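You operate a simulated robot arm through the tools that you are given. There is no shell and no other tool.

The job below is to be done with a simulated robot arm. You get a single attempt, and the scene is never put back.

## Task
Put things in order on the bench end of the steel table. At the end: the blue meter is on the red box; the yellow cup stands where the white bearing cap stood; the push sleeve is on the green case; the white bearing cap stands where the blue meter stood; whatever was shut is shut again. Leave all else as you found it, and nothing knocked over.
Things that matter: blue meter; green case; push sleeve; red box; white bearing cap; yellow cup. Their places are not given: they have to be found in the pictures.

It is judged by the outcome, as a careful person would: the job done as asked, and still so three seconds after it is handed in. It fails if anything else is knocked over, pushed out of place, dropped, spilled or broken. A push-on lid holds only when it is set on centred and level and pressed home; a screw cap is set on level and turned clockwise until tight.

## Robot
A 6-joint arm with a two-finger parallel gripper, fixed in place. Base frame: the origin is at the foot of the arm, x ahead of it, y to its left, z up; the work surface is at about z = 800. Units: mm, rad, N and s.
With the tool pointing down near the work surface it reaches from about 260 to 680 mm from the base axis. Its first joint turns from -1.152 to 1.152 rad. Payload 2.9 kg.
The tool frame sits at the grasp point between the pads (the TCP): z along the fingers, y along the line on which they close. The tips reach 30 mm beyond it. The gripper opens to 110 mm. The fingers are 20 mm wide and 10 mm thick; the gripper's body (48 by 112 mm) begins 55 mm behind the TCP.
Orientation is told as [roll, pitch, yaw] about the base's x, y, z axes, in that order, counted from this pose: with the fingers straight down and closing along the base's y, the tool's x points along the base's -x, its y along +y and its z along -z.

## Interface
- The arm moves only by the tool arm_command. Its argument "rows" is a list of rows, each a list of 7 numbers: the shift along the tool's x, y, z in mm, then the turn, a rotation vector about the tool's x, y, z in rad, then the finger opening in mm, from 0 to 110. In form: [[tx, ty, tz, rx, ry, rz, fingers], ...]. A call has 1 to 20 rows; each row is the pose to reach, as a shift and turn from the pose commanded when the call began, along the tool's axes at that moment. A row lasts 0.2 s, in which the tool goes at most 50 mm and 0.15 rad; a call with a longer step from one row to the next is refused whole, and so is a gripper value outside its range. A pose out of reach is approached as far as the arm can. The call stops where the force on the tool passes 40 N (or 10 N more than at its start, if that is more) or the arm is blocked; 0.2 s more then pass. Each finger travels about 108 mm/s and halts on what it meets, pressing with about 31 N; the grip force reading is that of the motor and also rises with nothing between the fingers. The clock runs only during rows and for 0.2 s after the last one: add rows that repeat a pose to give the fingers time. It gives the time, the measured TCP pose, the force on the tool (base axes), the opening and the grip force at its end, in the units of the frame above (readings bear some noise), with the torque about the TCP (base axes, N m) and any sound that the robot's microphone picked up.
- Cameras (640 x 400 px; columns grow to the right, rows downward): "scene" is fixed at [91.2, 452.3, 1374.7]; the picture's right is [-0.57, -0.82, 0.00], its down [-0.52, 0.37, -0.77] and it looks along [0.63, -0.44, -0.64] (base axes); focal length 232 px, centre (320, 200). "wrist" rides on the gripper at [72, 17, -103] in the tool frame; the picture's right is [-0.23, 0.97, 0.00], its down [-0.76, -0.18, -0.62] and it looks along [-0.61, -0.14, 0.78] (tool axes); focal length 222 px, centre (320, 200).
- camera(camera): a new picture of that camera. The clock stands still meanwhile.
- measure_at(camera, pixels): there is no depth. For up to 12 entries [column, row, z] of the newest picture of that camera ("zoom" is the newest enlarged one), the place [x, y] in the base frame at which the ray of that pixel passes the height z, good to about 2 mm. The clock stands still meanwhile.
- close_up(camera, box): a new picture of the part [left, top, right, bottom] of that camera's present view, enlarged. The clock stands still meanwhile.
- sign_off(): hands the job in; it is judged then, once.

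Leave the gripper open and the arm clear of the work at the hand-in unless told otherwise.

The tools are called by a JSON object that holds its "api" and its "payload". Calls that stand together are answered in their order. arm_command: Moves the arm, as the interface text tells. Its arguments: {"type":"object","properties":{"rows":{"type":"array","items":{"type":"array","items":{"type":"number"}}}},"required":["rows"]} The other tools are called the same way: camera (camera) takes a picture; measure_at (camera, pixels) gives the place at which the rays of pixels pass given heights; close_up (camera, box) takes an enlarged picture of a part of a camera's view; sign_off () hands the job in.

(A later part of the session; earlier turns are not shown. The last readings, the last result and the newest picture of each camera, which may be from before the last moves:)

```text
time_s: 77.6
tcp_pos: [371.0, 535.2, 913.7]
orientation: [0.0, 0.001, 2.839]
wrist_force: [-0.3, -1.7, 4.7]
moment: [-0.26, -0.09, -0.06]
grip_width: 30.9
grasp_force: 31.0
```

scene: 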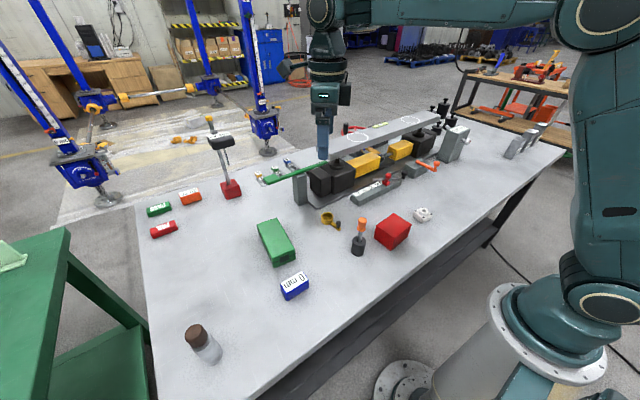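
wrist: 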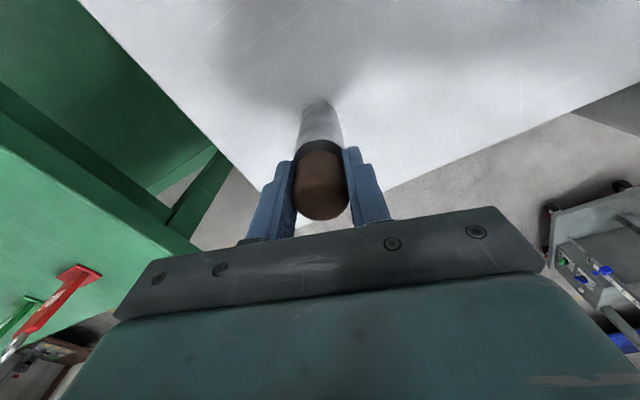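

Contact at 4.7 N. I open slowly and rise.

{"api": "arm_command", "payload": {"rows": [[0, 0, -0.5, 0, 0, 0, 31.5], [0, 0, -0.5, 0, 0, 0, 33], [0, 0, -0.5, 0, 0, 0, 38], [0, 0, -0.5, 0, 0, 0, 60], [0, 0, -0.5, 0, 0, 0, 90], [0, 0, -15, 0, 0, 0, 110], [0, 0, -50, 0, 0, 0, 110], [0, 0, -70, 0, 0, 0, 110]]}}

{"api": "camera", "payload": {"camera": "wrist"}}

{"api": "close_up", "payload": {"camera": "scene", "box": [170, 300, 250, 375]}}

```text
time_s: 79.4
tcp_pos: [370.3, 535.8, 982.6]
orientation: [0.0, -0.001, 2.839]
wrist_force: [-0.2, 0.0, -1.2]
moment: [-0.02, 0.03, 0.0]
grip_width: 109.8
grasp_force: 0.1
```

```text
taken
```

wrist: 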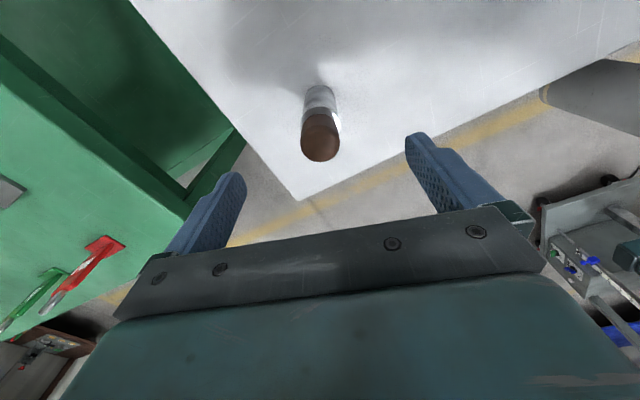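

```text
5.33 times, centred on (210, 338) of scene
```

zoom: 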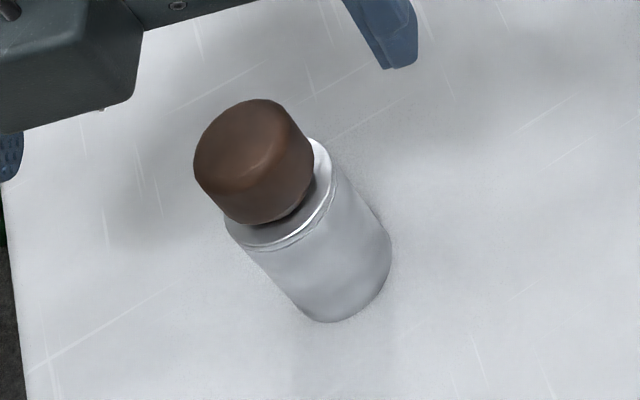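

The jar is back within about 2 mm of its original place and unchanged. So I look for the sleeve elsewhere: I swing over toward (350,50,1050) turning back to yaw 0.

{"api": "arm_command", "payload": {"rows": [[0, 0, -34, 0, 0, 0, 110], [0, 0, -68, 0, 0, 0, 110], [7, 26, -68, 0, 0, 0.142, 110], [14, 52, -68, 0, 0, 0.284, 110], [21, 78, -68, 0, 0, 0.426, 110], [28, 104, -68, 0, 0, 0.568, 110], [35, 130, -68, 0, 0, 0.71, 110], [42, 156, -68, 0, 0, 0.852, 110], [49, 182, -68, 0, 0, 0.994, 110], [56, 208, -68, 0, 0, 1.136, 110], [63, 234, -68, 0, 0, 1.278, 110], [70, 260, -68, 0, 0, 1.42, 110], [77, 286, -68, 0, 0, 1.562, 110], [84, 312, -68, 0, 0, 1.704, 110], [91, 338, -68, 0, 0, 1.846, 110], [98, 364, -68, 0, 0, 1.988, 110], [105, 390, -68, 0, 0, 2.13, 110], [112, 416, -68, 0, 0, 2.272, 110], [119, 442, -68, 0, 0, 2.414, 110], [126, 470, -68, 0, 0, 2.556, 110]]}}

{"api": "camera", "payload": {"camera": "wrist"}}

```text
time_s: 83.6
tcp_pos: [349.9, 49.0, 1050.3]
orientation: [0.0, 0.0, 0.281]
wrist_force: [-0.7, 0.2, 0.1]
moment: [0.01, 0.0, 0.0]
grip_width: 110.0
grasp_force: 0.0
```

```text
taken
```

wrist: 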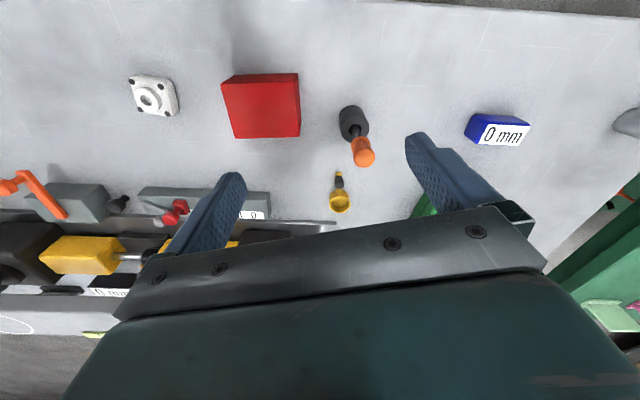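

I enlarge the apparatus fittings at left and the items again.

{"api": "close_up", "payload": {"camera": "wrist", "box": [0, 160, 240, 310]}}

{"api": "close_up", "payload": {"camera": "wrist", "box": [320, 95, 400, 225]}}

{"api": "close_up", "payload": {"camera": "scene", "box": [340, 165, 460, 240]}}

{"api": "close_up", "payload": {"camera": "scene", "box": [340, 205, 380, 260]}}

```text
2.67 times, centred on (120, 235) of wrist
```

zoom: 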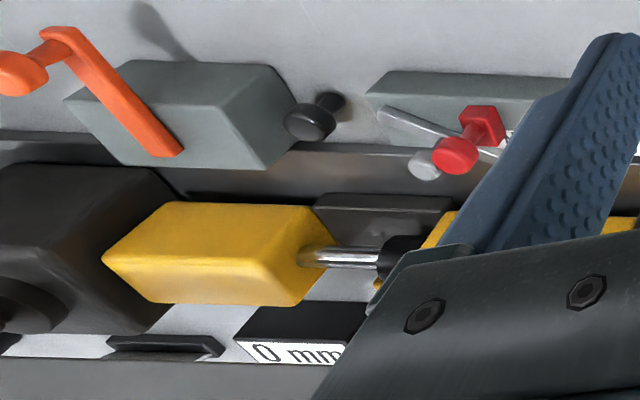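

```text
3.08 times, centred on (360, 160) of wrist
```

zoom: 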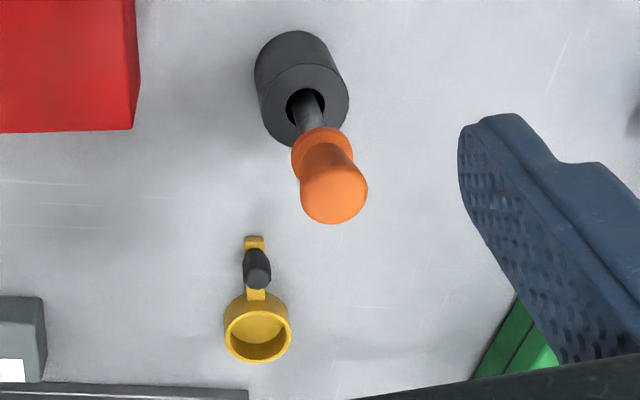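

```text
5.33 times, centred on (400, 202) of scene
```

zoom: 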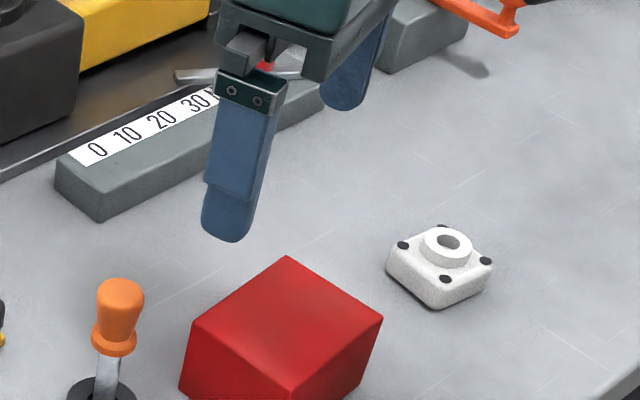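

```text
7.27 times, centred on (360, 232) of scene
```

zoom: 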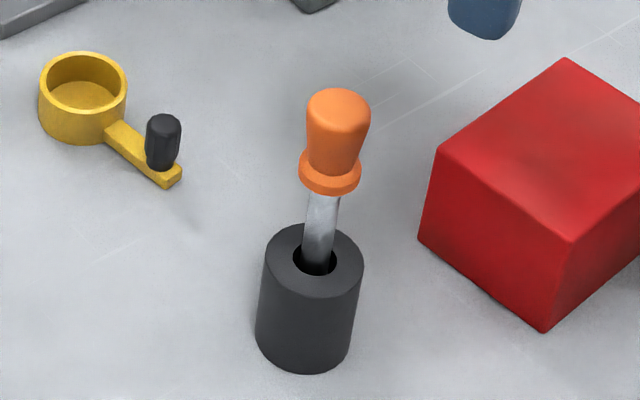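

Seen closely, the black tube with its orange knob and rod stands perfectly upright and concentric, so it may be one piece: a sleeve with a push knob. The green case with its seam and latch still needs a closer look. I take the scene view enlarged at the case.

{"api": "close_up", "payload": {"camera": "scene", "box": [248, 210, 308, 275]}}

{"api": "close_up", "payload": {"camera": "scene", "box": [370, 205, 415, 255]}}

```text
6.15 times, centred on (278, 242) of scene
```

zoom: 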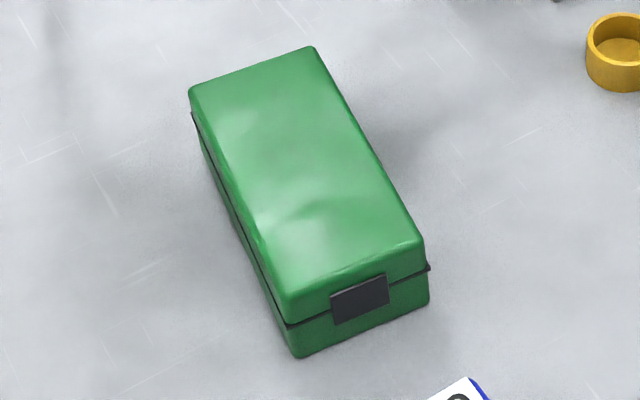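

```text
8.00 times, centred on (392, 230) of scene
```

zoom: 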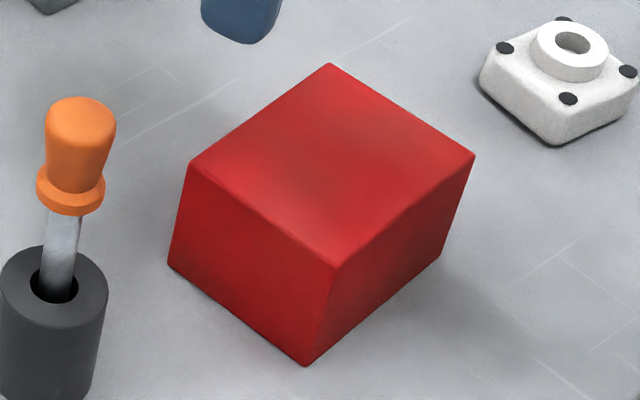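

I measure the case's top corners (z ≈ 842), its base corners, and the other objects' outlines for later grasps.

{"api": "camera", "payload": {"camera": "scene"}}

{"api": "measure_at", "payload": {"camera": "scene", "pixels": [[256.9, 224.1, 842], [276.7, 217.1, 842], [295.1, 248.5, 842], [273, 257.4, 842], [274.4, 267.7, 800], [295.6, 259, 800], [258, 231, 800]]}}

{"api": "close_up", "payload": {"camera": "scene", "box": [270, 262, 318, 305]}}

```text
taken
```

scene: 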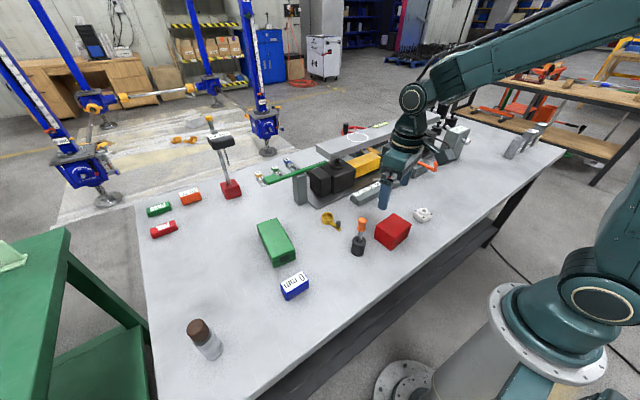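

```text
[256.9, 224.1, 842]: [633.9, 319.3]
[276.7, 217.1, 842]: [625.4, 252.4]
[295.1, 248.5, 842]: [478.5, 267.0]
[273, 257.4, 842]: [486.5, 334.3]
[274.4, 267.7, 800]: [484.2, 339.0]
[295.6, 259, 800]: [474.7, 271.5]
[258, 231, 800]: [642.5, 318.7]
```

```text
9.30 times, centred on (294, 284) of scene
```

zoom: 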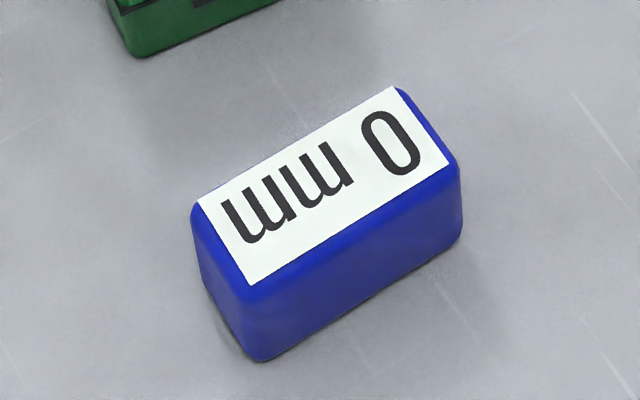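

The case is large: about 148 × 68 × 42 mm, centred at (556,293), long axis turned about −0.11 rad, seam at z ≈ 821. It is big enough to hold something. I go above it (z ≈ 960) to test whether its upper part is a lid.

{"api": "arm_command", "payload": {"rows": [[-38, 25, 0, 0, 0, 0.056, 110], [-76, 50, 0, 0, 0, 0.112, 110], [-114, 76, 0, 0, 0, 0.168, 110], [-152, 101, 20, 0, 0, 0.224, 110], [-190, 127, 40, 0, 0, 0.28, 110], [-228, 152, 65, 0, 0, 0.336, 110], [-266, 177, 90, 0, 0, 0.391, 110], [-266, 177, 90, 0, 0, 0.391, 110]]}}

{"api": "camera", "payload": {"camera": "wrist"}}

{"api": "camera", "payload": {"camera": "scene"}}

```text
refused: row 5 steps farther than a row can; nothing moved
```

```text
taken
```

wrist: 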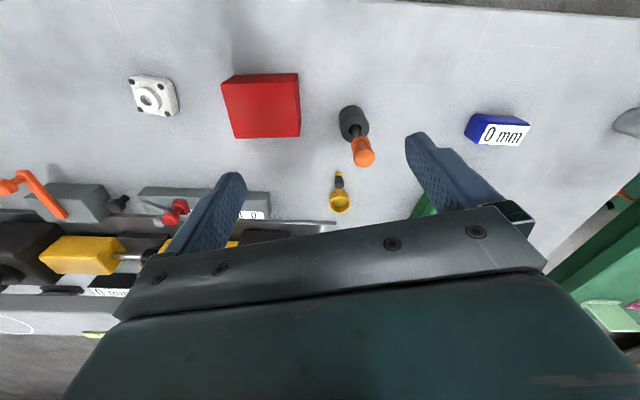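

```text
taken
```

scene: 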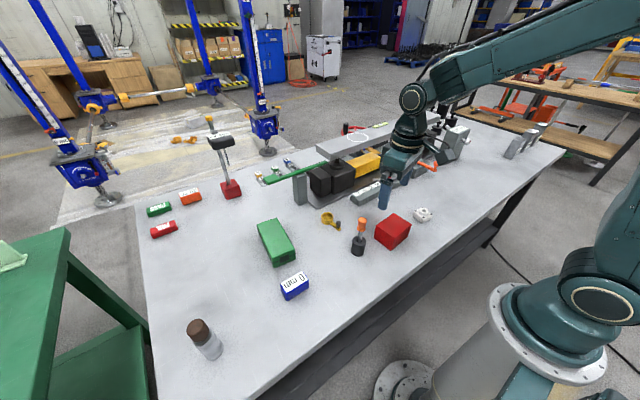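

The step was too long in one row; I spread it over more rows.

{"api": "arm_command", "payload": {"rows": [[-33, 22, 0, 0, 0, 0.05, 110], [-66, 44, 0, 0, 0, 0.1, 110], [-100, 66, 0, 0, 0, 0.15, 110], [-133, 88, 10, 0, 0, 0.2, 110], [-166, 110, 25, 0, 0, 0.25, 110], [-200, 133, 40, 0, 0, 0.3, 110], [-233, 155, 55, 0, 0, 0.35, 110], [-266, 177, 70, 0, 0, 0.391, 110], [-266, 177, 90, 0, 0, 0.391, 110], [-266, 177, 90, 0, 0, 0.391, 110]]}}

{"api": "camera", "payload": {"camera": "wrist"}}

```text
time_s: 85.8
tcp_pos: [558.5, 293.7, 959.6]
orientation: [0.001, 0.0, -0.107]
wrist_force: [0.5, -0.1, -0.7]
moment: [0.04, 0.02, -0.01]
grip_width: 110.0
grasp_force: 0.0
```

```text
taken
```

wrist: 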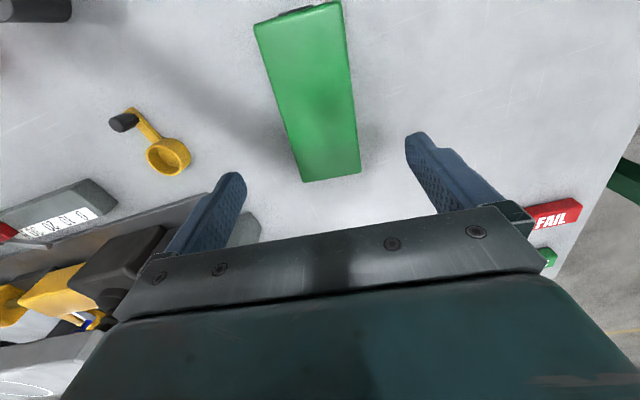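

The case shows clearly now. I measure its top corners from the wrist view.

{"api": "measure_at", "payload": {"camera": "wrist", "pixels": [[303, 182, 842], [361, 173, 842], [255, 24, 842], [340, 2, 842], [285, 120, 842], [357, 110, 842]]}}

{"api": "close_up", "payload": {"camera": "wrist", "box": [230, 0, 390, 200]}}

```text
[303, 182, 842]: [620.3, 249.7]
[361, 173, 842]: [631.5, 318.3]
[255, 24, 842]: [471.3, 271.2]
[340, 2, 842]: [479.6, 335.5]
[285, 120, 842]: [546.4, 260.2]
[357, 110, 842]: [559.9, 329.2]
```

```text
2.00 times, centred on (310, 100) of wrist
```

zoom: 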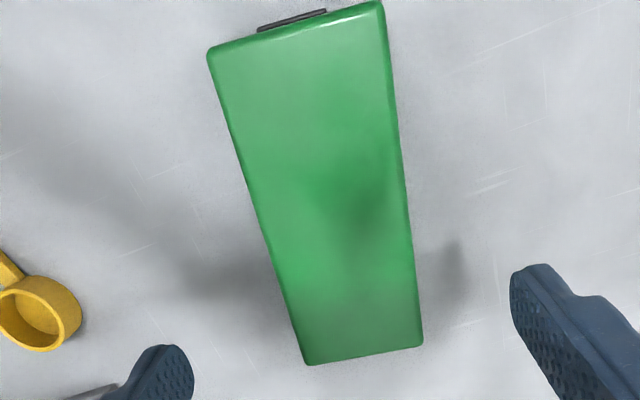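

Centre about (551,294), yaw −0.128. I descend around the lid half only (fingertips at z ≈ 826, above the seam at 821).

{"api": "arm_command", "payload": {"rows": [[2, 0, 35, 0, 0, 0.02, 110], [5, 0, 70, 0, 0, 0.02, 110], [5, 0, 98, 0, 0, 0.02, 110], [5, 0, 104, 0, 0, 0.02, 110], [5, 0, 104, 0, 0, 0.02, 110]]}}

{"api": "close_up", "payload": {"camera": "scene", "box": [230, 190, 330, 280]}}

{"api": "camera", "payload": {"camera": "wrist"}}

```text
time_s: 87.0
tcp_pos: [550.9, 295.6, 855.7]
orientation: [-0.001, 0.0, -0.128]
wrist_force: [0.7, 0.5, 0.0]
moment: [0.01, -0.02, 0.02]
grip_width: 110.2
grasp_force: 0.0
```

```text
4.44 times, centred on (280, 235) of scene
```

zoom: 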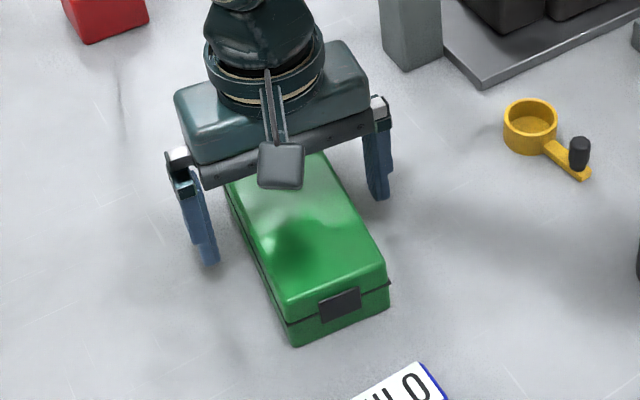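

```text
taken
```

wrist: 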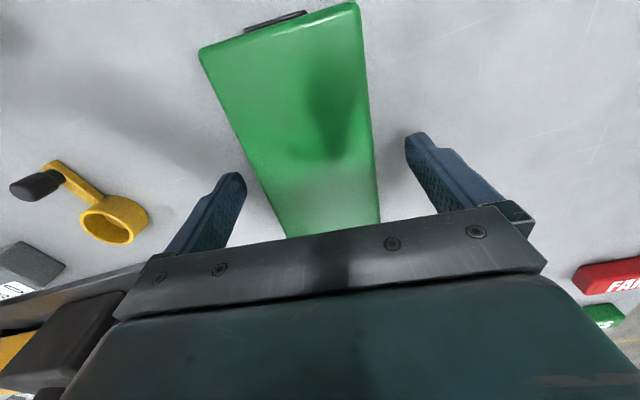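

The fingers straddle the case. I close on the lid half.

{"api": "arm_command", "payload": {"rows": [[0, 0, 0, 0, 0, 0, 85], [0, 0, 0, 0, 0, 0, 68], [0, 0, 0, 0, 0, 0, 55], [0, 0, 0, 0, 0, 0, 55], [0, 0, 0, 0, 0, 0, 55]]}}

{"api": "close_up", "payload": {"camera": "scene", "box": [230, 190, 330, 280]}}

```text
time_s: 88.2
tcp_pos: [550.7, 296.4, 856.4]
orientation: [0.001, 0.0, -0.127]
wrist_force: [0.7, -1.7, -0.2]
moment: [-0.14, 0.11, 0.06]
grip_width: 69.7
grasp_force: 30.7
```

```text
4.44 times, centred on (280, 235) of scene
```

zoom: 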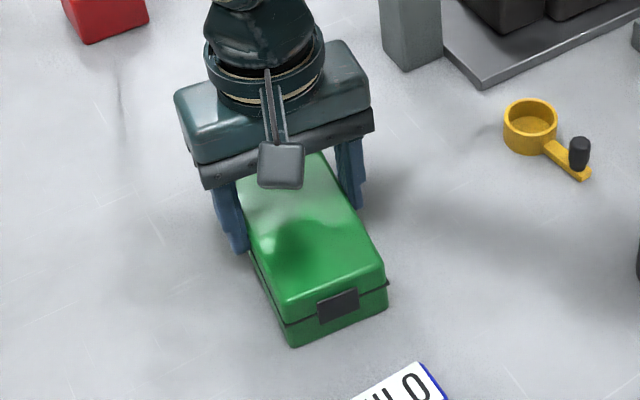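

Gripped at 69.7 mm. I lift 4 mm slowly, to feel the weight and see whether the seam opens.

{"api": "arm_command", "payload": {"rows": [[0, 0, -1, 0, 0, 0, 55], [0, 0, -2, 0, 0, 0, 55], [0, 0, -3, 0, 0, 0, 55], [0, 0, -4, 0, 0, 0, 55], [0, 0, -4, 0, 0, 0, 55]]}}

{"api": "close_up", "payload": {"camera": "scene", "box": [230, 190, 330, 280]}}

{"api": "close_up", "payload": {"camera": "scene", "box": [270, 235, 310, 272]}}

```text
time_s: 89.4
tcp_pos: [553.4, 296.2, 861.2]
orientation: [-0.001, -0.001, -0.127]
wrist_force: [0.7, -0.4, -4.7]
moment: [0.02, -0.01, 0.02]
grip_width: 69.5
grasp_force: 31.6
```

```text
4.44 times, centred on (280, 235) of scene
```

zoom: 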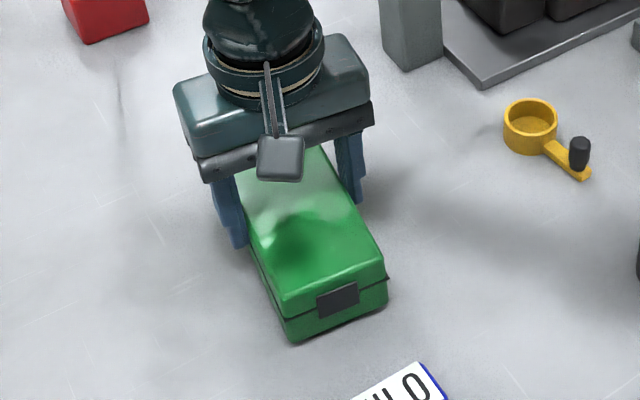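

```text
10.81 times, centred on (290, 254) of scene
```

zoom: 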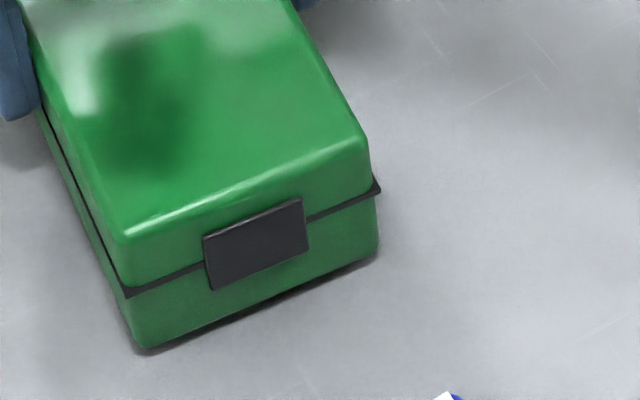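

The whole case came up as one (4.7 N), seam closed, so it is a single solid item. While it is up, I give it a short gentle shake to listen for anything loose, then return to the same spot.

{"api": "arm_command", "payload": {"rows": [[0, 0, -6, 0, 0, 0, 55], [12, 0, -6, 0, 0, 0, 55], [-12, 0, -6, 0, 0, 0, 55], [12, 0, -6, 0, 0, 0, 55], [-12, 0, -6, 0, 0, 0, 55], [0, 0, -6, 0, 0, 0, 55], [0, 0, -6, 0, 0, 0, 55]]}}

```text
time_s: 91.0
tcp_pos: [550.9, 294.0, 867.4]
orientation: [0.001, -0.002, -0.129]
wrist_force: [0.3, 0.5, -4.8]
moment: [-0.03, 0.02, -0.02]
grip_width: 69.5
grasp_force: 31.1
```

No sound. I set the case back down.

{"api": "arm_command", "payload": {"rows": [[0, 0, 3, 0, 0, 0, 55], [0, 0, 6, 0, 0, 0, 55], [0, 0, 8.5, 0, 0, 0, 55], [0, 0, 9.5, 0, 0, 0, 55], [0, 0, 10, 0, 0, 0, 55], [0, 0, 10, 0, 0, 0, 55]]}}

{"api": "arm_command", "payload": {"rows": [[0, 0, 0.5, 0, 0, 0, 55], [0, 0, 1, 0, 0, 0, 55]]}}

```text
time_s: 92.4
tcp_pos: [551.7, 294.4, 858.0]
orientation: [0.0, 0.001, -0.128]
wrist_force: [0.3, 0.6, -4.7]
moment: [-0.01, 0.02, 0.05]
grip_width: 69.7
grasp_force: 30.5
```

```text
time_s: 93.0
tcp_pos: [551.9, 294.3, 857.1]
orientation: [0.001, 0.0, -0.128]
wrist_force: [0.2, -1.1, -0.4]
moment: [-0.11, 0.27, 0.07]
grip_width: 69.8
grasp_force: 30.6
```

Almost fully supported. Half a millimetre more, then open and rise.

{"api": "arm_command", "payload": {"rows": [[0, 0, 0.5, 0, 0, 0, 55], [0, 0, 0.5, 0, 0, 0, 70.5], [0, 0, 0.5, 0, 0, 0, 73], [0, 0, 0, 0, 0, 0, 90], [0, 0, 0, 0, 0, 0, 110], [0, 0, -10, 0, 0, 0, 110], [0, 0, -55, 0, 0, 0, 110], [0, 0, -100, 0, 0, 0, 110]]}}

{"api": "camera", "payload": {"camera": "scene"}}

{"api": "measure_at", "payload": {"camera": "scene", "pixels": [[256.9, 224.1, 842], [276.7, 217.1, 842], [295.1, 248.5, 842], [273, 257.4, 842]]}}

{"api": "close_up", "payload": {"camera": "scene", "box": [248, 210, 308, 275]}}

```text
time_s: 94.8
tcp_pos: [550.1, 294.6, 954.6]
orientation: [-0.001, 0.001, -0.127]
wrist_force: [0.1, -0.6, 0.3]
moment: [0.01, 0.02, -0.01]
grip_width: 110.2
grasp_force: 0.1
```

```text
taken
```

scene: 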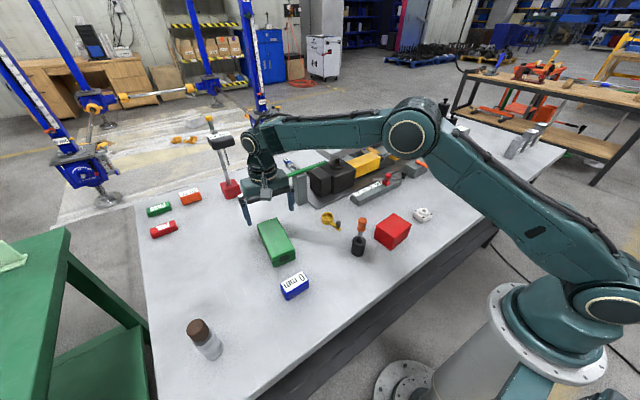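

```text
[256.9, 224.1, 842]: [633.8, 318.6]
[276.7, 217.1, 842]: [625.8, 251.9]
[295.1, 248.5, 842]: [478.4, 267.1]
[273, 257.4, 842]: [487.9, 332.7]
```

```text
6.15 times, centred on (278, 242) of scene
```

zoom: 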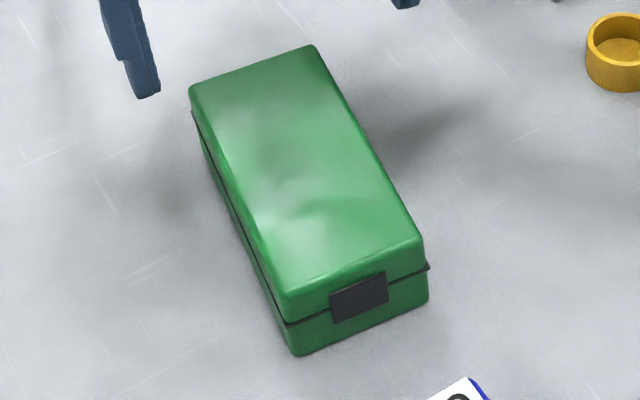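

The case is exactly back in place. Next I test the black tube with the orange knob: I go above it (about (398,90,1005)).

{"api": "arm_command", "payload": {"rows": [[0, 0, -45, 0, 0, 0, 110], [21, -37, -50, 0, 0, -0.02, 110], [42, -74, -50, 0, 0, -0.04, 110], [63, -111, -50, 0, 0, -0.06, 110], [84, -148, -50, 0, 0, -0.08, 110], [105, -185, -50, 0, 0, -0.1, 110], [125, -223, -50, 0, 0, -0.127, 110], [125, -223, -50, 0, 0, -0.127, 110]]}}

{"api": "camera", "payload": {"camera": "wrist"}}

{"api": "close_up", "payload": {"camera": "wrist", "box": [270, 80, 370, 180]}}

```text
time_s: 96.6
tcp_pos: [398.5, 88.4, 1006.8]
orientation: [0.0, 0.0, 0.001]
wrist_force: [0.1, -0.5, 0.3]
moment: [-0.01, 0.0, -0.01]
grip_width: 110.1
grasp_force: 0.1
```

```text
taken
```

wrist: 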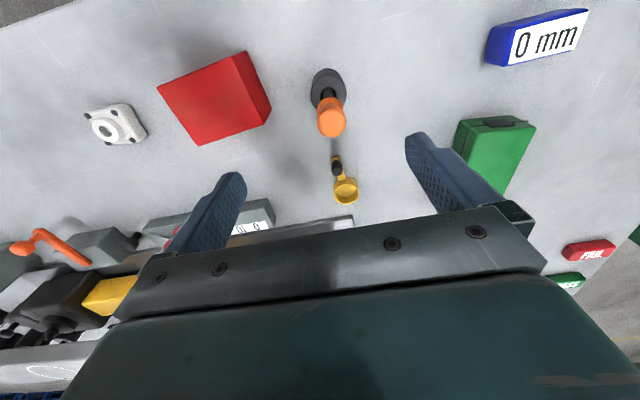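

```text
4.00 times, centred on (320, 130) of wrist
```

zoom: 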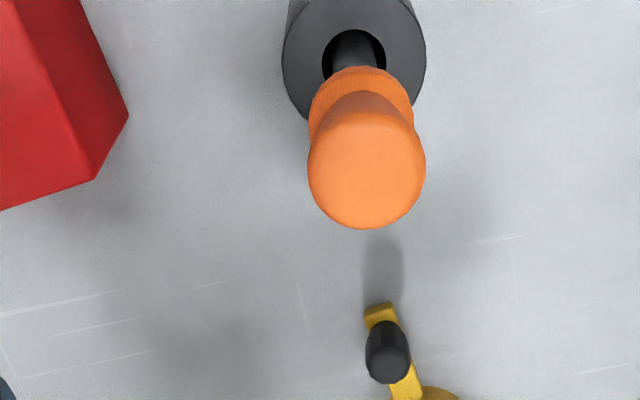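

I measure knob top, tube top and base points here.

{"api": "measure_at", "payload": {"camera": "zoom", "pixels": [[366, 168, 912], [308, 165, 912], [425, 165, 912], [366, 229, 912], [354, 60, 850], [283, 60, 850], [426, 50, 850], [328, 60, 850], [386, 60, 850]]}}

{"api": "close_up", "payload": {"camera": "wrist", "box": [290, 50, 370, 150]}}

{"api": "measure_at", "payload": {"camera": "wrist", "pixels": [[325, 68, 800], [311, 76, 800], [339, 76, 800]]}}

```text
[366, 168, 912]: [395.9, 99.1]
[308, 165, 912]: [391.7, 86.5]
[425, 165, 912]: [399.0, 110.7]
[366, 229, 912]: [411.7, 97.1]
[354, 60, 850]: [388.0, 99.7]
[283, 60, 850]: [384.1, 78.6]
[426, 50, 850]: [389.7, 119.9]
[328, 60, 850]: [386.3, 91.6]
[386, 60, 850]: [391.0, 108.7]
```

```text
4.00 times, centred on (330, 100) of wrist
```

zoom: 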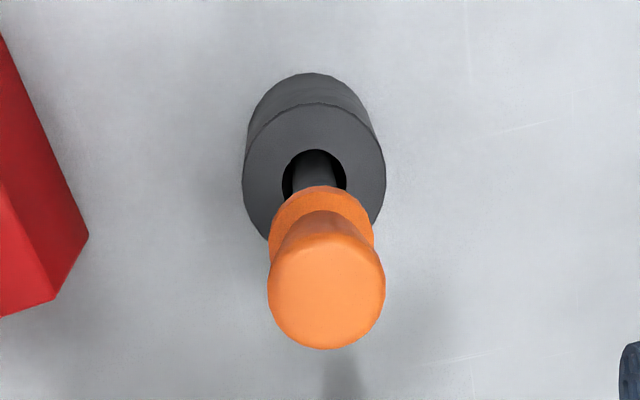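

```text
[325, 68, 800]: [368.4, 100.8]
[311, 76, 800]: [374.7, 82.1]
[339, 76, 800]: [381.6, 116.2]
```

Tube centre (388.5,100), 42 mm across, top z ≈ 849; the knob's top is at z ≈ 933. I descend over the knob (TCP z ≈ 928) and grip it to see whether knob and tube are one piece.

{"api": "arm_command", "payload": {"rows": [[10, 11.6, 20, 0, 0, 0, 110], [10, 11.6, 50, 0, 0, 0, 90], [10, 11.6, 79, 0, 0, 0, 70], [10, 11.6, 79, 0, 0, 0, 60]]}}

{"api": "camera", "payload": {"camera": "wrist"}}

{"api": "close_up", "payload": {"camera": "scene", "box": [330, 190, 400, 265]}}

```text
time_s: 97.6
tcp_pos: [390.1, 99.5, 927.0]
orientation: [-0.001, 0.0, 0.001]
wrist_force: [1.5, 0.2, -0.3]
moment: [0.02, 0.03, 0.0]
grip_width: 59.8
grasp_force: 0.1
```

```text
taken
```

wrist: 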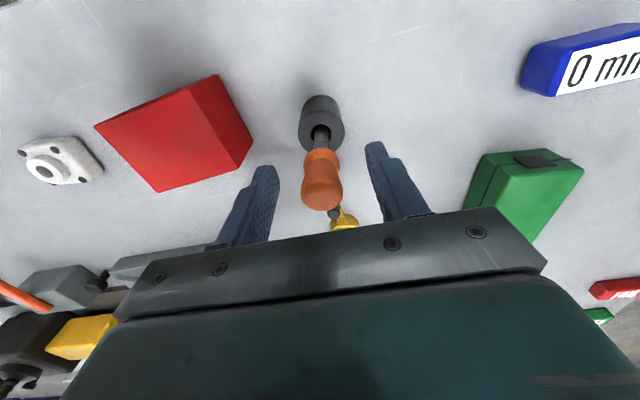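

```text
5.33 times, centred on (365, 228) of scene
```

zoom: 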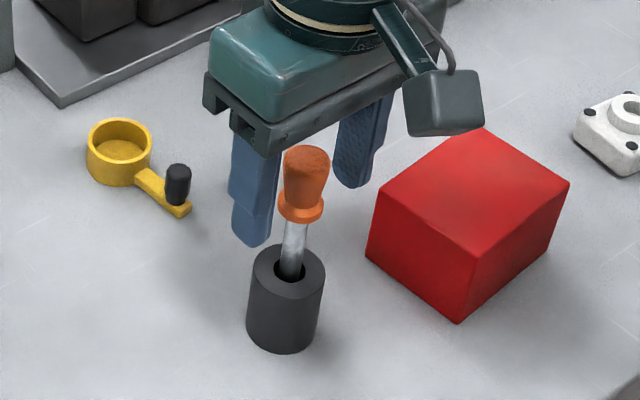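

The knob stands between the fingers. I close on it.

{"api": "arm_command", "payload": {"rows": [[0, 0, 0, 0, 0, 0, 40], [0, 0, 0, 0, 0, 0, 28], [0, 0, 0, 0, 0, 0, 15], [0, 0, 0, 0, 0, 0, 15]]}}

{"api": "arm_command", "payload": {"rows": [[0, 0, -1, 0, 0, 0, 15], [0, 0, -2, 0, 0, 0, 15], [0, 0, -3, 0, 0, 0, 15], [0, 0, -4, 0, 0, 0, 15], [0, 0, -4, 0, 0, 0, 15]]}}

{"api": "close_up", "payload": {"camera": "scene", "box": [330, 190, 400, 265]}}

{"api": "close_up", "payload": {"camera": "wrist", "box": [280, 80, 370, 215]}}

```text
time_s: 98.6
tcp_pos: [391.0, 98.5, 927.8]
orientation: [0.0, 0.001, 0.0]
wrist_force: [-1.0, 0.6, 0.1]
moment: [0.0, 0.04, 0.01]
grip_width: 22.8
grasp_force: 31.3
```

```text
time_s: 99.8
tcp_pos: [389.8, 100.7, 931.5]
orientation: [-0.001, 0.0, -0.001]
wrist_force: [-0.5, -0.5, -0.3]
moment: [-0.05, 0.03, -0.01]
grip_width: 23.0
grasp_force: 31.0
```

```text
5.33 times, centred on (365, 228) of scene
```

zoom: 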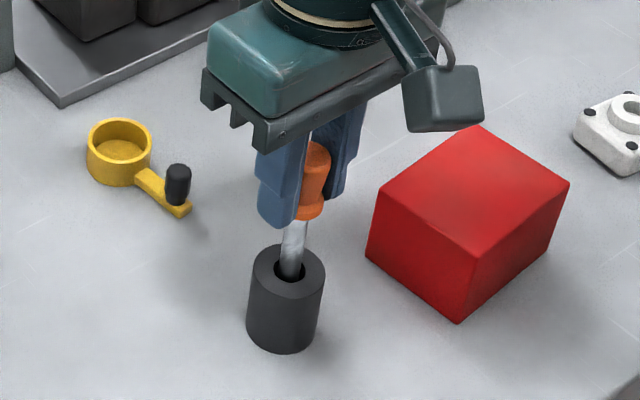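

```text
2.96 times, centred on (325, 148) of wrist
```

zoom: 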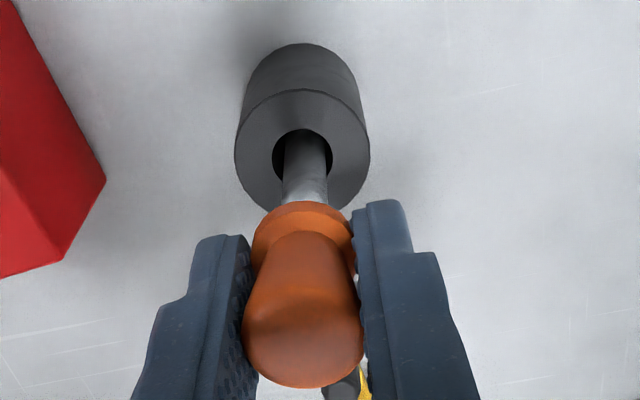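

The orange tool lifted alone (only 0.3 N) while the black tube stayed: so the tool is a separate piece standing in the hollow black sleeve. I lower it back and release.

{"api": "arm_command", "payload": {"rows": [[0, 0, 1, 0, 0, 0, 15], [0, 0, 2, 0, 0, 0, 15], [0, 0, 3, 0, 0, 0, 15], [0, 0, 4, 0, 0, 0, 15], [0, 0, 4.5, 0, 0, 0, 15]]}}

{"api": "arm_command", "payload": {"rows": [[0, 0, 0, 0, 0, 0, 24], [0, 0, 0, 0, 0, 0, 26], [0, 0, 0, 0, 0, 0, 32], [0, 0, 0, 0, 0, 0, 60], [0, 0, -10, 0, 0, 0, 90], [0, 0, -50, 0, 0, 0, 110], [0, 0, -95, 0, 0, 0, 110]]}}

{"api": "close_up", "payload": {"camera": "scene", "box": [330, 190, 400, 265]}}

{"api": "camera", "payload": {"camera": "wrist"}}

```text
time_s: 101.0
tcp_pos: [390.7, 101.7, 927.9]
orientation: [0.001, -0.002, 0.0]
wrist_force: [-5.4, -1.9, 22.9]
moment: [-0.15, 0.55, 0.04]
grip_width: 22.8
grasp_force: 30.9
```

```text
time_s: 102.6
tcp_pos: [388.0, 96.5, 1021.1]
orientation: [0.0, 0.003, 0.001]
wrist_force: [0.2, 0.2, 0.0]
moment: [0.0, -0.02, -0.01]
grip_width: 110.3
grasp_force: 0.1
```

```text
5.33 times, centred on (365, 228) of scene
```

zoom: 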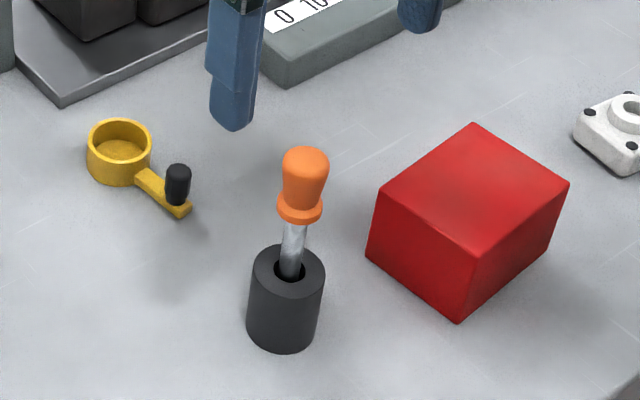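

```text
taken
```

wrist: 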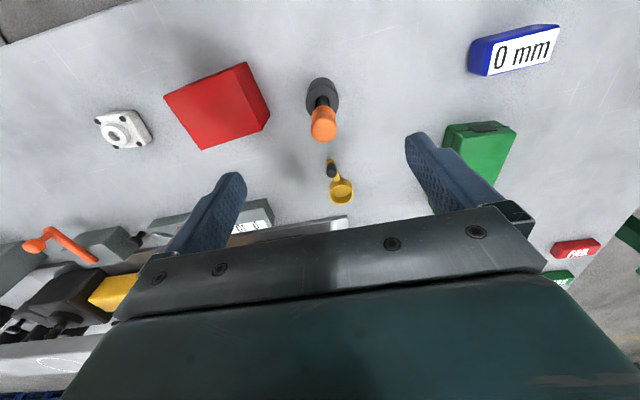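

The tool is back standing in the sleeve. Before deciding, I want a side view of the silver/brown jar to see its construction. I swing to about (280,400,1000), yaw 1.12.

{"api": "arm_command", "payload": {"rows": [[13, 37, 0, 0, 0, -0.14, 110], [27, 75, 0, 0, 0, -0.28, 110], [40, 113, 0, 0, 0, -0.42, 110], [54, 151, 0, 0, 0, -0.56, 110], [67, 189, 5, 0, 0, -0.7, 110], [81, 227, 10, 0, 0, -0.84, 110], [94, 265, 15, 0, 0, -0.98, 110], [108, 303, 20, 0, 0, -1.12, 110], [108, 303, 20, 0, 0, -1.12, 110]]}}

{"api": "arm_command", "payload": {"rows": [[0, 0, 0, 0, -0.13, 0, 110], [0, 0, 0, 0, -0.26, 0, 110], [0, 0, 0, 0, -0.39, 0, 110], [0, 0, 0, 0, -0.52, 0, 110], [0, 0, 0, 0, -0.65, 0, 110], [0, 0, 0, 0, -0.78, 0, 110], [0, 0, 0, 0, -0.9, 0, 110], [0, 0, 0, 0, -0.9, 0, 110]]}}

{"api": "camera", "payload": {"camera": "wrist"}}

{"api": "camera", "payload": {"camera": "scene"}}

```text
time_s: 104.6
tcp_pos: [281.9, 402.1, 999.8]
orientation: [0.002, -0.001, 1.122]
wrist_force: [-0.6, 1.2, 0.5]
moment: [0.03, 0.02, 0.01]
grip_width: 109.8
grasp_force: 0.0
```

```text
time_s: 106.4
tcp_pos: [282.3, 402.9, 1000.4]
orientation: [0.001, -0.902, 1.119]
wrist_force: [-0.3, 0.3, -0.2]
moment: [0.02, 0.01, -0.04]
grip_width: 110.1
grasp_force: 0.1
```

```text
taken
```

wrist: 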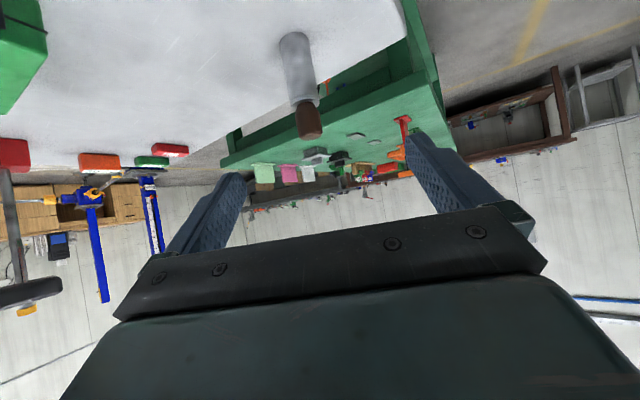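

```text
taken
```

scene: 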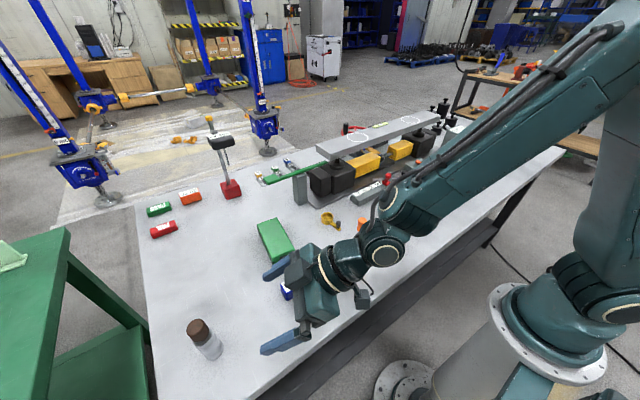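

The camera now looks about level (picture upside down). I enlarge the jar.

{"api": "close_up", "payload": {"camera": "wrist", "box": [250, 20, 360, 150]}}

{"api": "close_up", "payload": {"camera": "wrist", "box": [280, 85, 335, 145]}}

```text
3.08 times, centred on (305, 85) of wrist
```

zoom: 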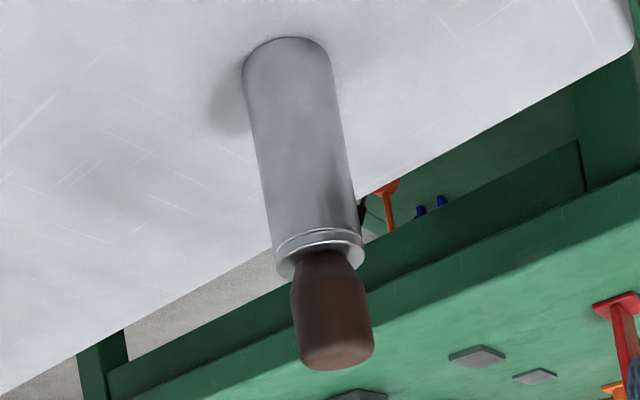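

```text
6.67 times, centred on (308, 115) of wrist
```

zoom: 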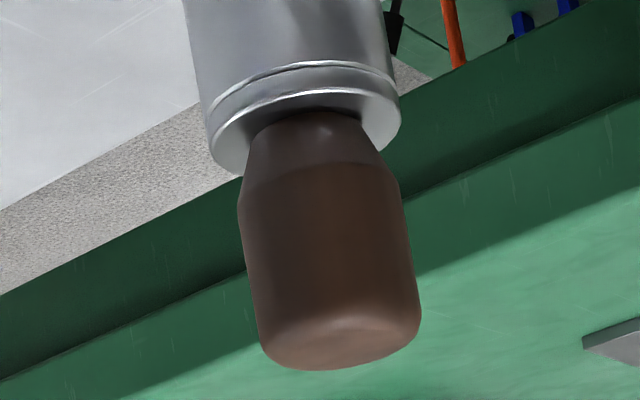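

The side view is telling: it is not a jar. It is a silver metal sleeve with a rim, topped by a brown tapered handle – a sleeve with a push handle, in one rigid piece, as my tests showed. Before committing, I measure the red box from the scene picture and check it the same way for a hidden lid.

{"api": "close_up", "payload": {"camera": "scene", "box": [370, 205, 415, 255]}}

{"api": "measure_at", "payload": {"camera": "scene", "pixels": [[390.4, 250.6, 800], [373, 238.1, 800], [407.25, 237.25, 800], [393.9, 238.1, 850], [393.9, 238.1, 860], [393.25, 212.9, 860], [411.4, 224.4, 860], [375.75, 225, 860]]}}

```text
8.00 times, centred on (392, 230) of scene
```

zoom: 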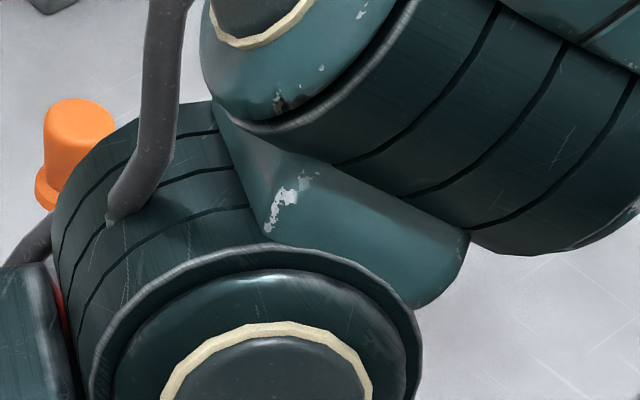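

```text
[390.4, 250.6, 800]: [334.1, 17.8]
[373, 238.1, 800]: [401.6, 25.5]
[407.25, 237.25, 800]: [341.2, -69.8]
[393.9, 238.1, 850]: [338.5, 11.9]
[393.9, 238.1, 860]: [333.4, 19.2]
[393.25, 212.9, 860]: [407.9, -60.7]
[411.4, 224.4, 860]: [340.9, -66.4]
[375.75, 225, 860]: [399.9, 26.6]
```

I skip disturbing the red box: it shows no seam. I conclude the silver sleeve with the brown push handle is the push sleeve; the black holder with the loose orange driver is a bystander to leave alone. Red box: about 67 × 86 × 59 mm, centre (370.6,−20), top z ≈ 859. Now I level the tool and go to view the blue meter.

{"api": "arm_command", "payload": {"rows": [[0, 0, 0, 0, 0.13, 0, 110], [0, 0, 0, 0, 0.26, 0, 110], [0, 0, 0, 0, 0.39, 0, 110], [0, 0, 0, 0, 0.52, 0, 110], [0, 0, 0, 0, 0.65, 0, 110], [0, 0, 0, 0, 0.78, 0, 110], [0, 0, 0, 0, 0.9, 0, 110], [0, 0, 0, 0, 0.9, 0, 110]]}}

{"api": "arm_command", "payload": {"rows": [[6, -2, 5, 0, 0, 0.14, 110], [12, -5, 10, 0, 0, 0.28, 110], [18, -7, 15, 0, 0, 0.42, 110], [24, -10, 20, 0, 0, 0.56, 110], [30, -12, 25, 0, 0, 0.7, 110], [36, -15, 30, 0, 0, 0.84, 110], [42, -17, 35, 0, 0, 0.98, 110], [47, -20, 40, 0, 0, 1.12, 110], [47, -20, 40, 0, 0, 1.12, 110]]}}

{"api": "camera", "payload": {"camera": "wrist"}}

```text
time_s: 108.2
tcp_pos: [281.9, 404.4, 1001.1]
orientation: [0.0, 0.003, 1.12]
wrist_force: [-1.4, 0.5, 0.3]
moment: [-0.03, 0.04, -0.02]
grip_width: 110.0
grasp_force: 0.1
```

```text
time_s: 110.2
tcp_pos: [279.7, 352.1, 961.8]
orientation: [0.0, 0.001, -0.002]
wrist_force: [-0.1, 0.5, 0.2]
moment: [0.03, 0.0, -0.04]
grip_width: 110.1
grasp_force: 0.0
```

```text
taken
```

wrist: 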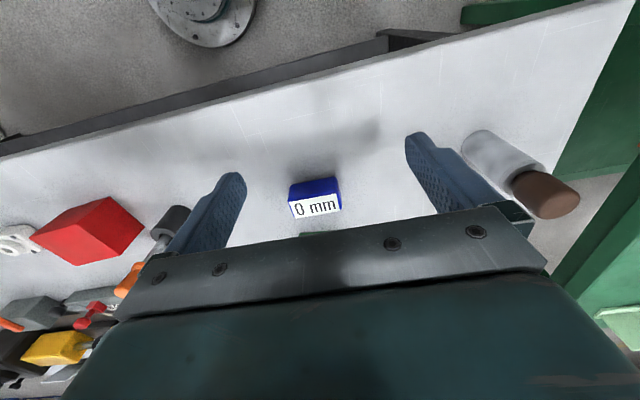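

The meter is at (315,197). I enlarge it.

{"api": "close_up", "payload": {"camera": "wrist", "box": [270, 165, 360, 225]}}

{"api": "close_up", "payload": {"camera": "scene", "box": [270, 262, 318, 305]}}

```text
6.67 times, centred on (315, 195) of wrist
```

zoom: 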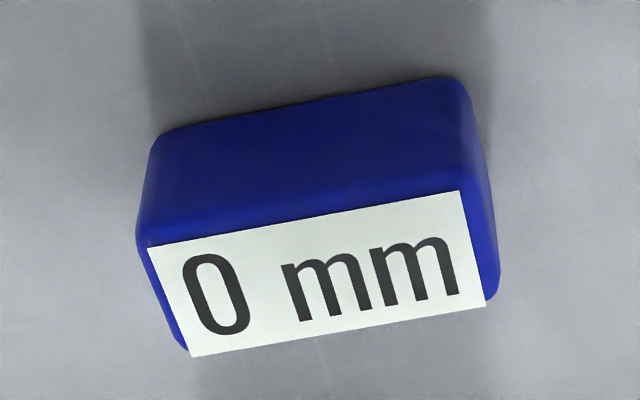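

```text
9.30 times, centred on (294, 284) of scene
```

zoom: 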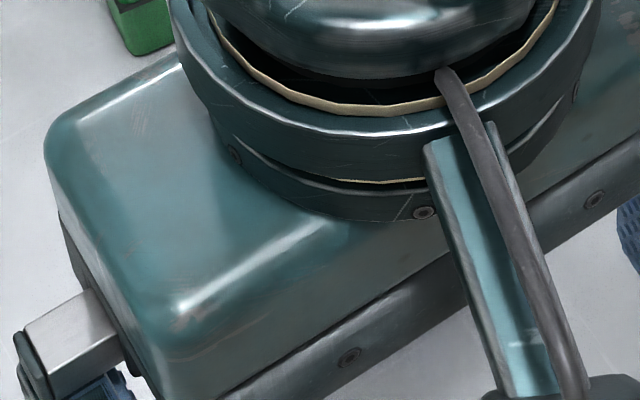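

I measure the meter's base and top edges at several heights.

{"api": "measure_at", "payload": {"camera": "wrist", "pixels": [[291.8, 184.8, 800], [334.5, 176.7, 800], [289.5, 202.2, 825], [289.5, 202.2, 835], [336.3, 193.5, 825], [336.3, 193.5, 835], [295.5, 218.5, 825], [295.5, 218.5, 835], [339.7, 210.4, 825], [339.7, 210.4, 835], [287.6, 201.7, 830], [342, 208.5, 830]]}}

```text
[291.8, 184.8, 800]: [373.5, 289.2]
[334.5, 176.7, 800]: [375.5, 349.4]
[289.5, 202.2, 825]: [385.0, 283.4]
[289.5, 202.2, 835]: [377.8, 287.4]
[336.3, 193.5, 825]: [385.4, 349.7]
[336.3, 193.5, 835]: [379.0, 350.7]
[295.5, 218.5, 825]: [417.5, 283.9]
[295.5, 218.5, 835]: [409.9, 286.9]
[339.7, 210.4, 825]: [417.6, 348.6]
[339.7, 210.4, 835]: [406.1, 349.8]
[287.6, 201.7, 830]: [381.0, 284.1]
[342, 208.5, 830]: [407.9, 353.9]
```

The meter is about 32 × 66 × 39 mm, centred near (390,319.5), long axis along y (yaw −0.03). I move over it to z ≈ 880 and check the alignment.

{"api": "arm_command", "payload": {"rows": [[-37, -11, 0, 0, 0, 0.01, 110], [-74, -22, 10, 0, 0, 0.02, 110], [-110, -33, 40, 0, 0, 0.033, 110], [-110, -33, 75, 0, 0, 0.033, 110], [-110, -33, 80, 0, 0, 0.033, 110], [-110, -33, 80, 0, 0, 0.033, 110]]}}

{"api": "camera", "payload": {"camera": "wrist"}}

{"api": "close_up", "payload": {"camera": "scene", "box": [260, 240, 340, 310]}}

```text
time_s: 111.6
tcp_pos: [389.4, 321.4, 880.4]
orientation: [0.0, -0.001, -0.031]
wrist_force: [-0.6, 0.1, -1.0]
moment: [0.01, -0.03, -0.03]
grip_width: 110.1
grasp_force: 0.0
```

```text
taken
```

wrist: 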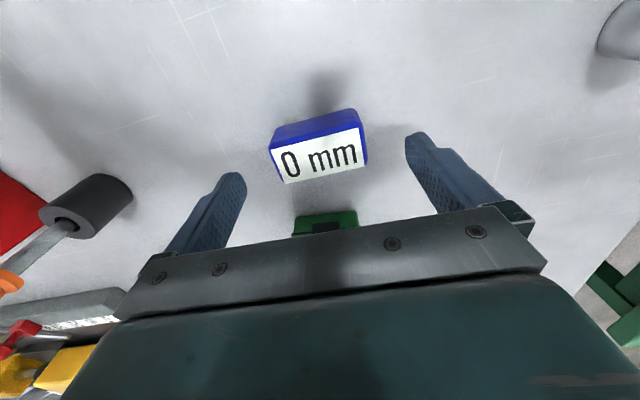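

```text
5.71 times, centred on (300, 275) of scene
```

zoom: 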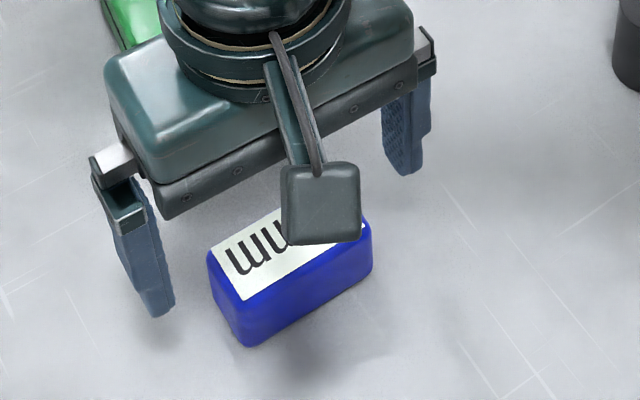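

I measure the top corners (z = 839) from here.

{"api": "measure_at", "payload": {"camera": "wrist", "pixels": [[270, 148, 839], [359, 125, 839], [284, 184, 839], [368, 164, 839], [274, 127, 800], [352, 109, 800]]}}

{"api": "close_up", "payload": {"camera": "wrist", "box": [250, 95, 390, 200]}}

```text
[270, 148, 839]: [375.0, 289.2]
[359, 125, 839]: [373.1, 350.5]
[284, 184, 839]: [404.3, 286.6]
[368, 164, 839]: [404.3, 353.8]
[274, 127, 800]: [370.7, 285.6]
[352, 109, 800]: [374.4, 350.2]
```

```text
3.81 times, centred on (320, 148) of wrist
```

zoom: 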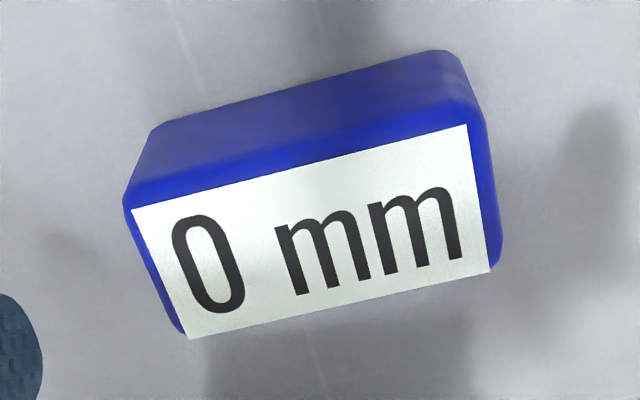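

Centre (389,320): aligned. I descend to z ≈ 836 and grip the meter on its ends.

{"api": "arm_command", "payload": {"rows": [[0, 0, 22, 0, 0, 0, 110], [0, 0, 44, 0, 0, 0, 100], [0, 0, 44, 0, 0, 0, 82], [0, 0, 44, 0, 0, 0, 66], [0, 0, 44, 0, 0, 0, 52], [0, 0, 44, 0, 0, 0, 52], [0, 0, 44, 0, 0, 0, 52]]}}

{"api": "camera", "payload": {"camera": "wrist"}}

```text
time_s: 113.2
tcp_pos: [389.2, 319.4, 837.2]
orientation: [-0.001, 0.0, -0.034]
wrist_force: [0.4, 1.1, 0.1]
moment: [0.04, -0.01, -0.04]
grip_width: 69.8
grasp_force: 30.6
```

```text
taken
```

wrist: 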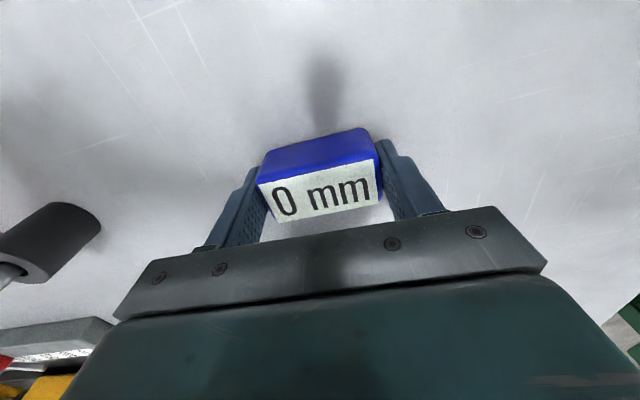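

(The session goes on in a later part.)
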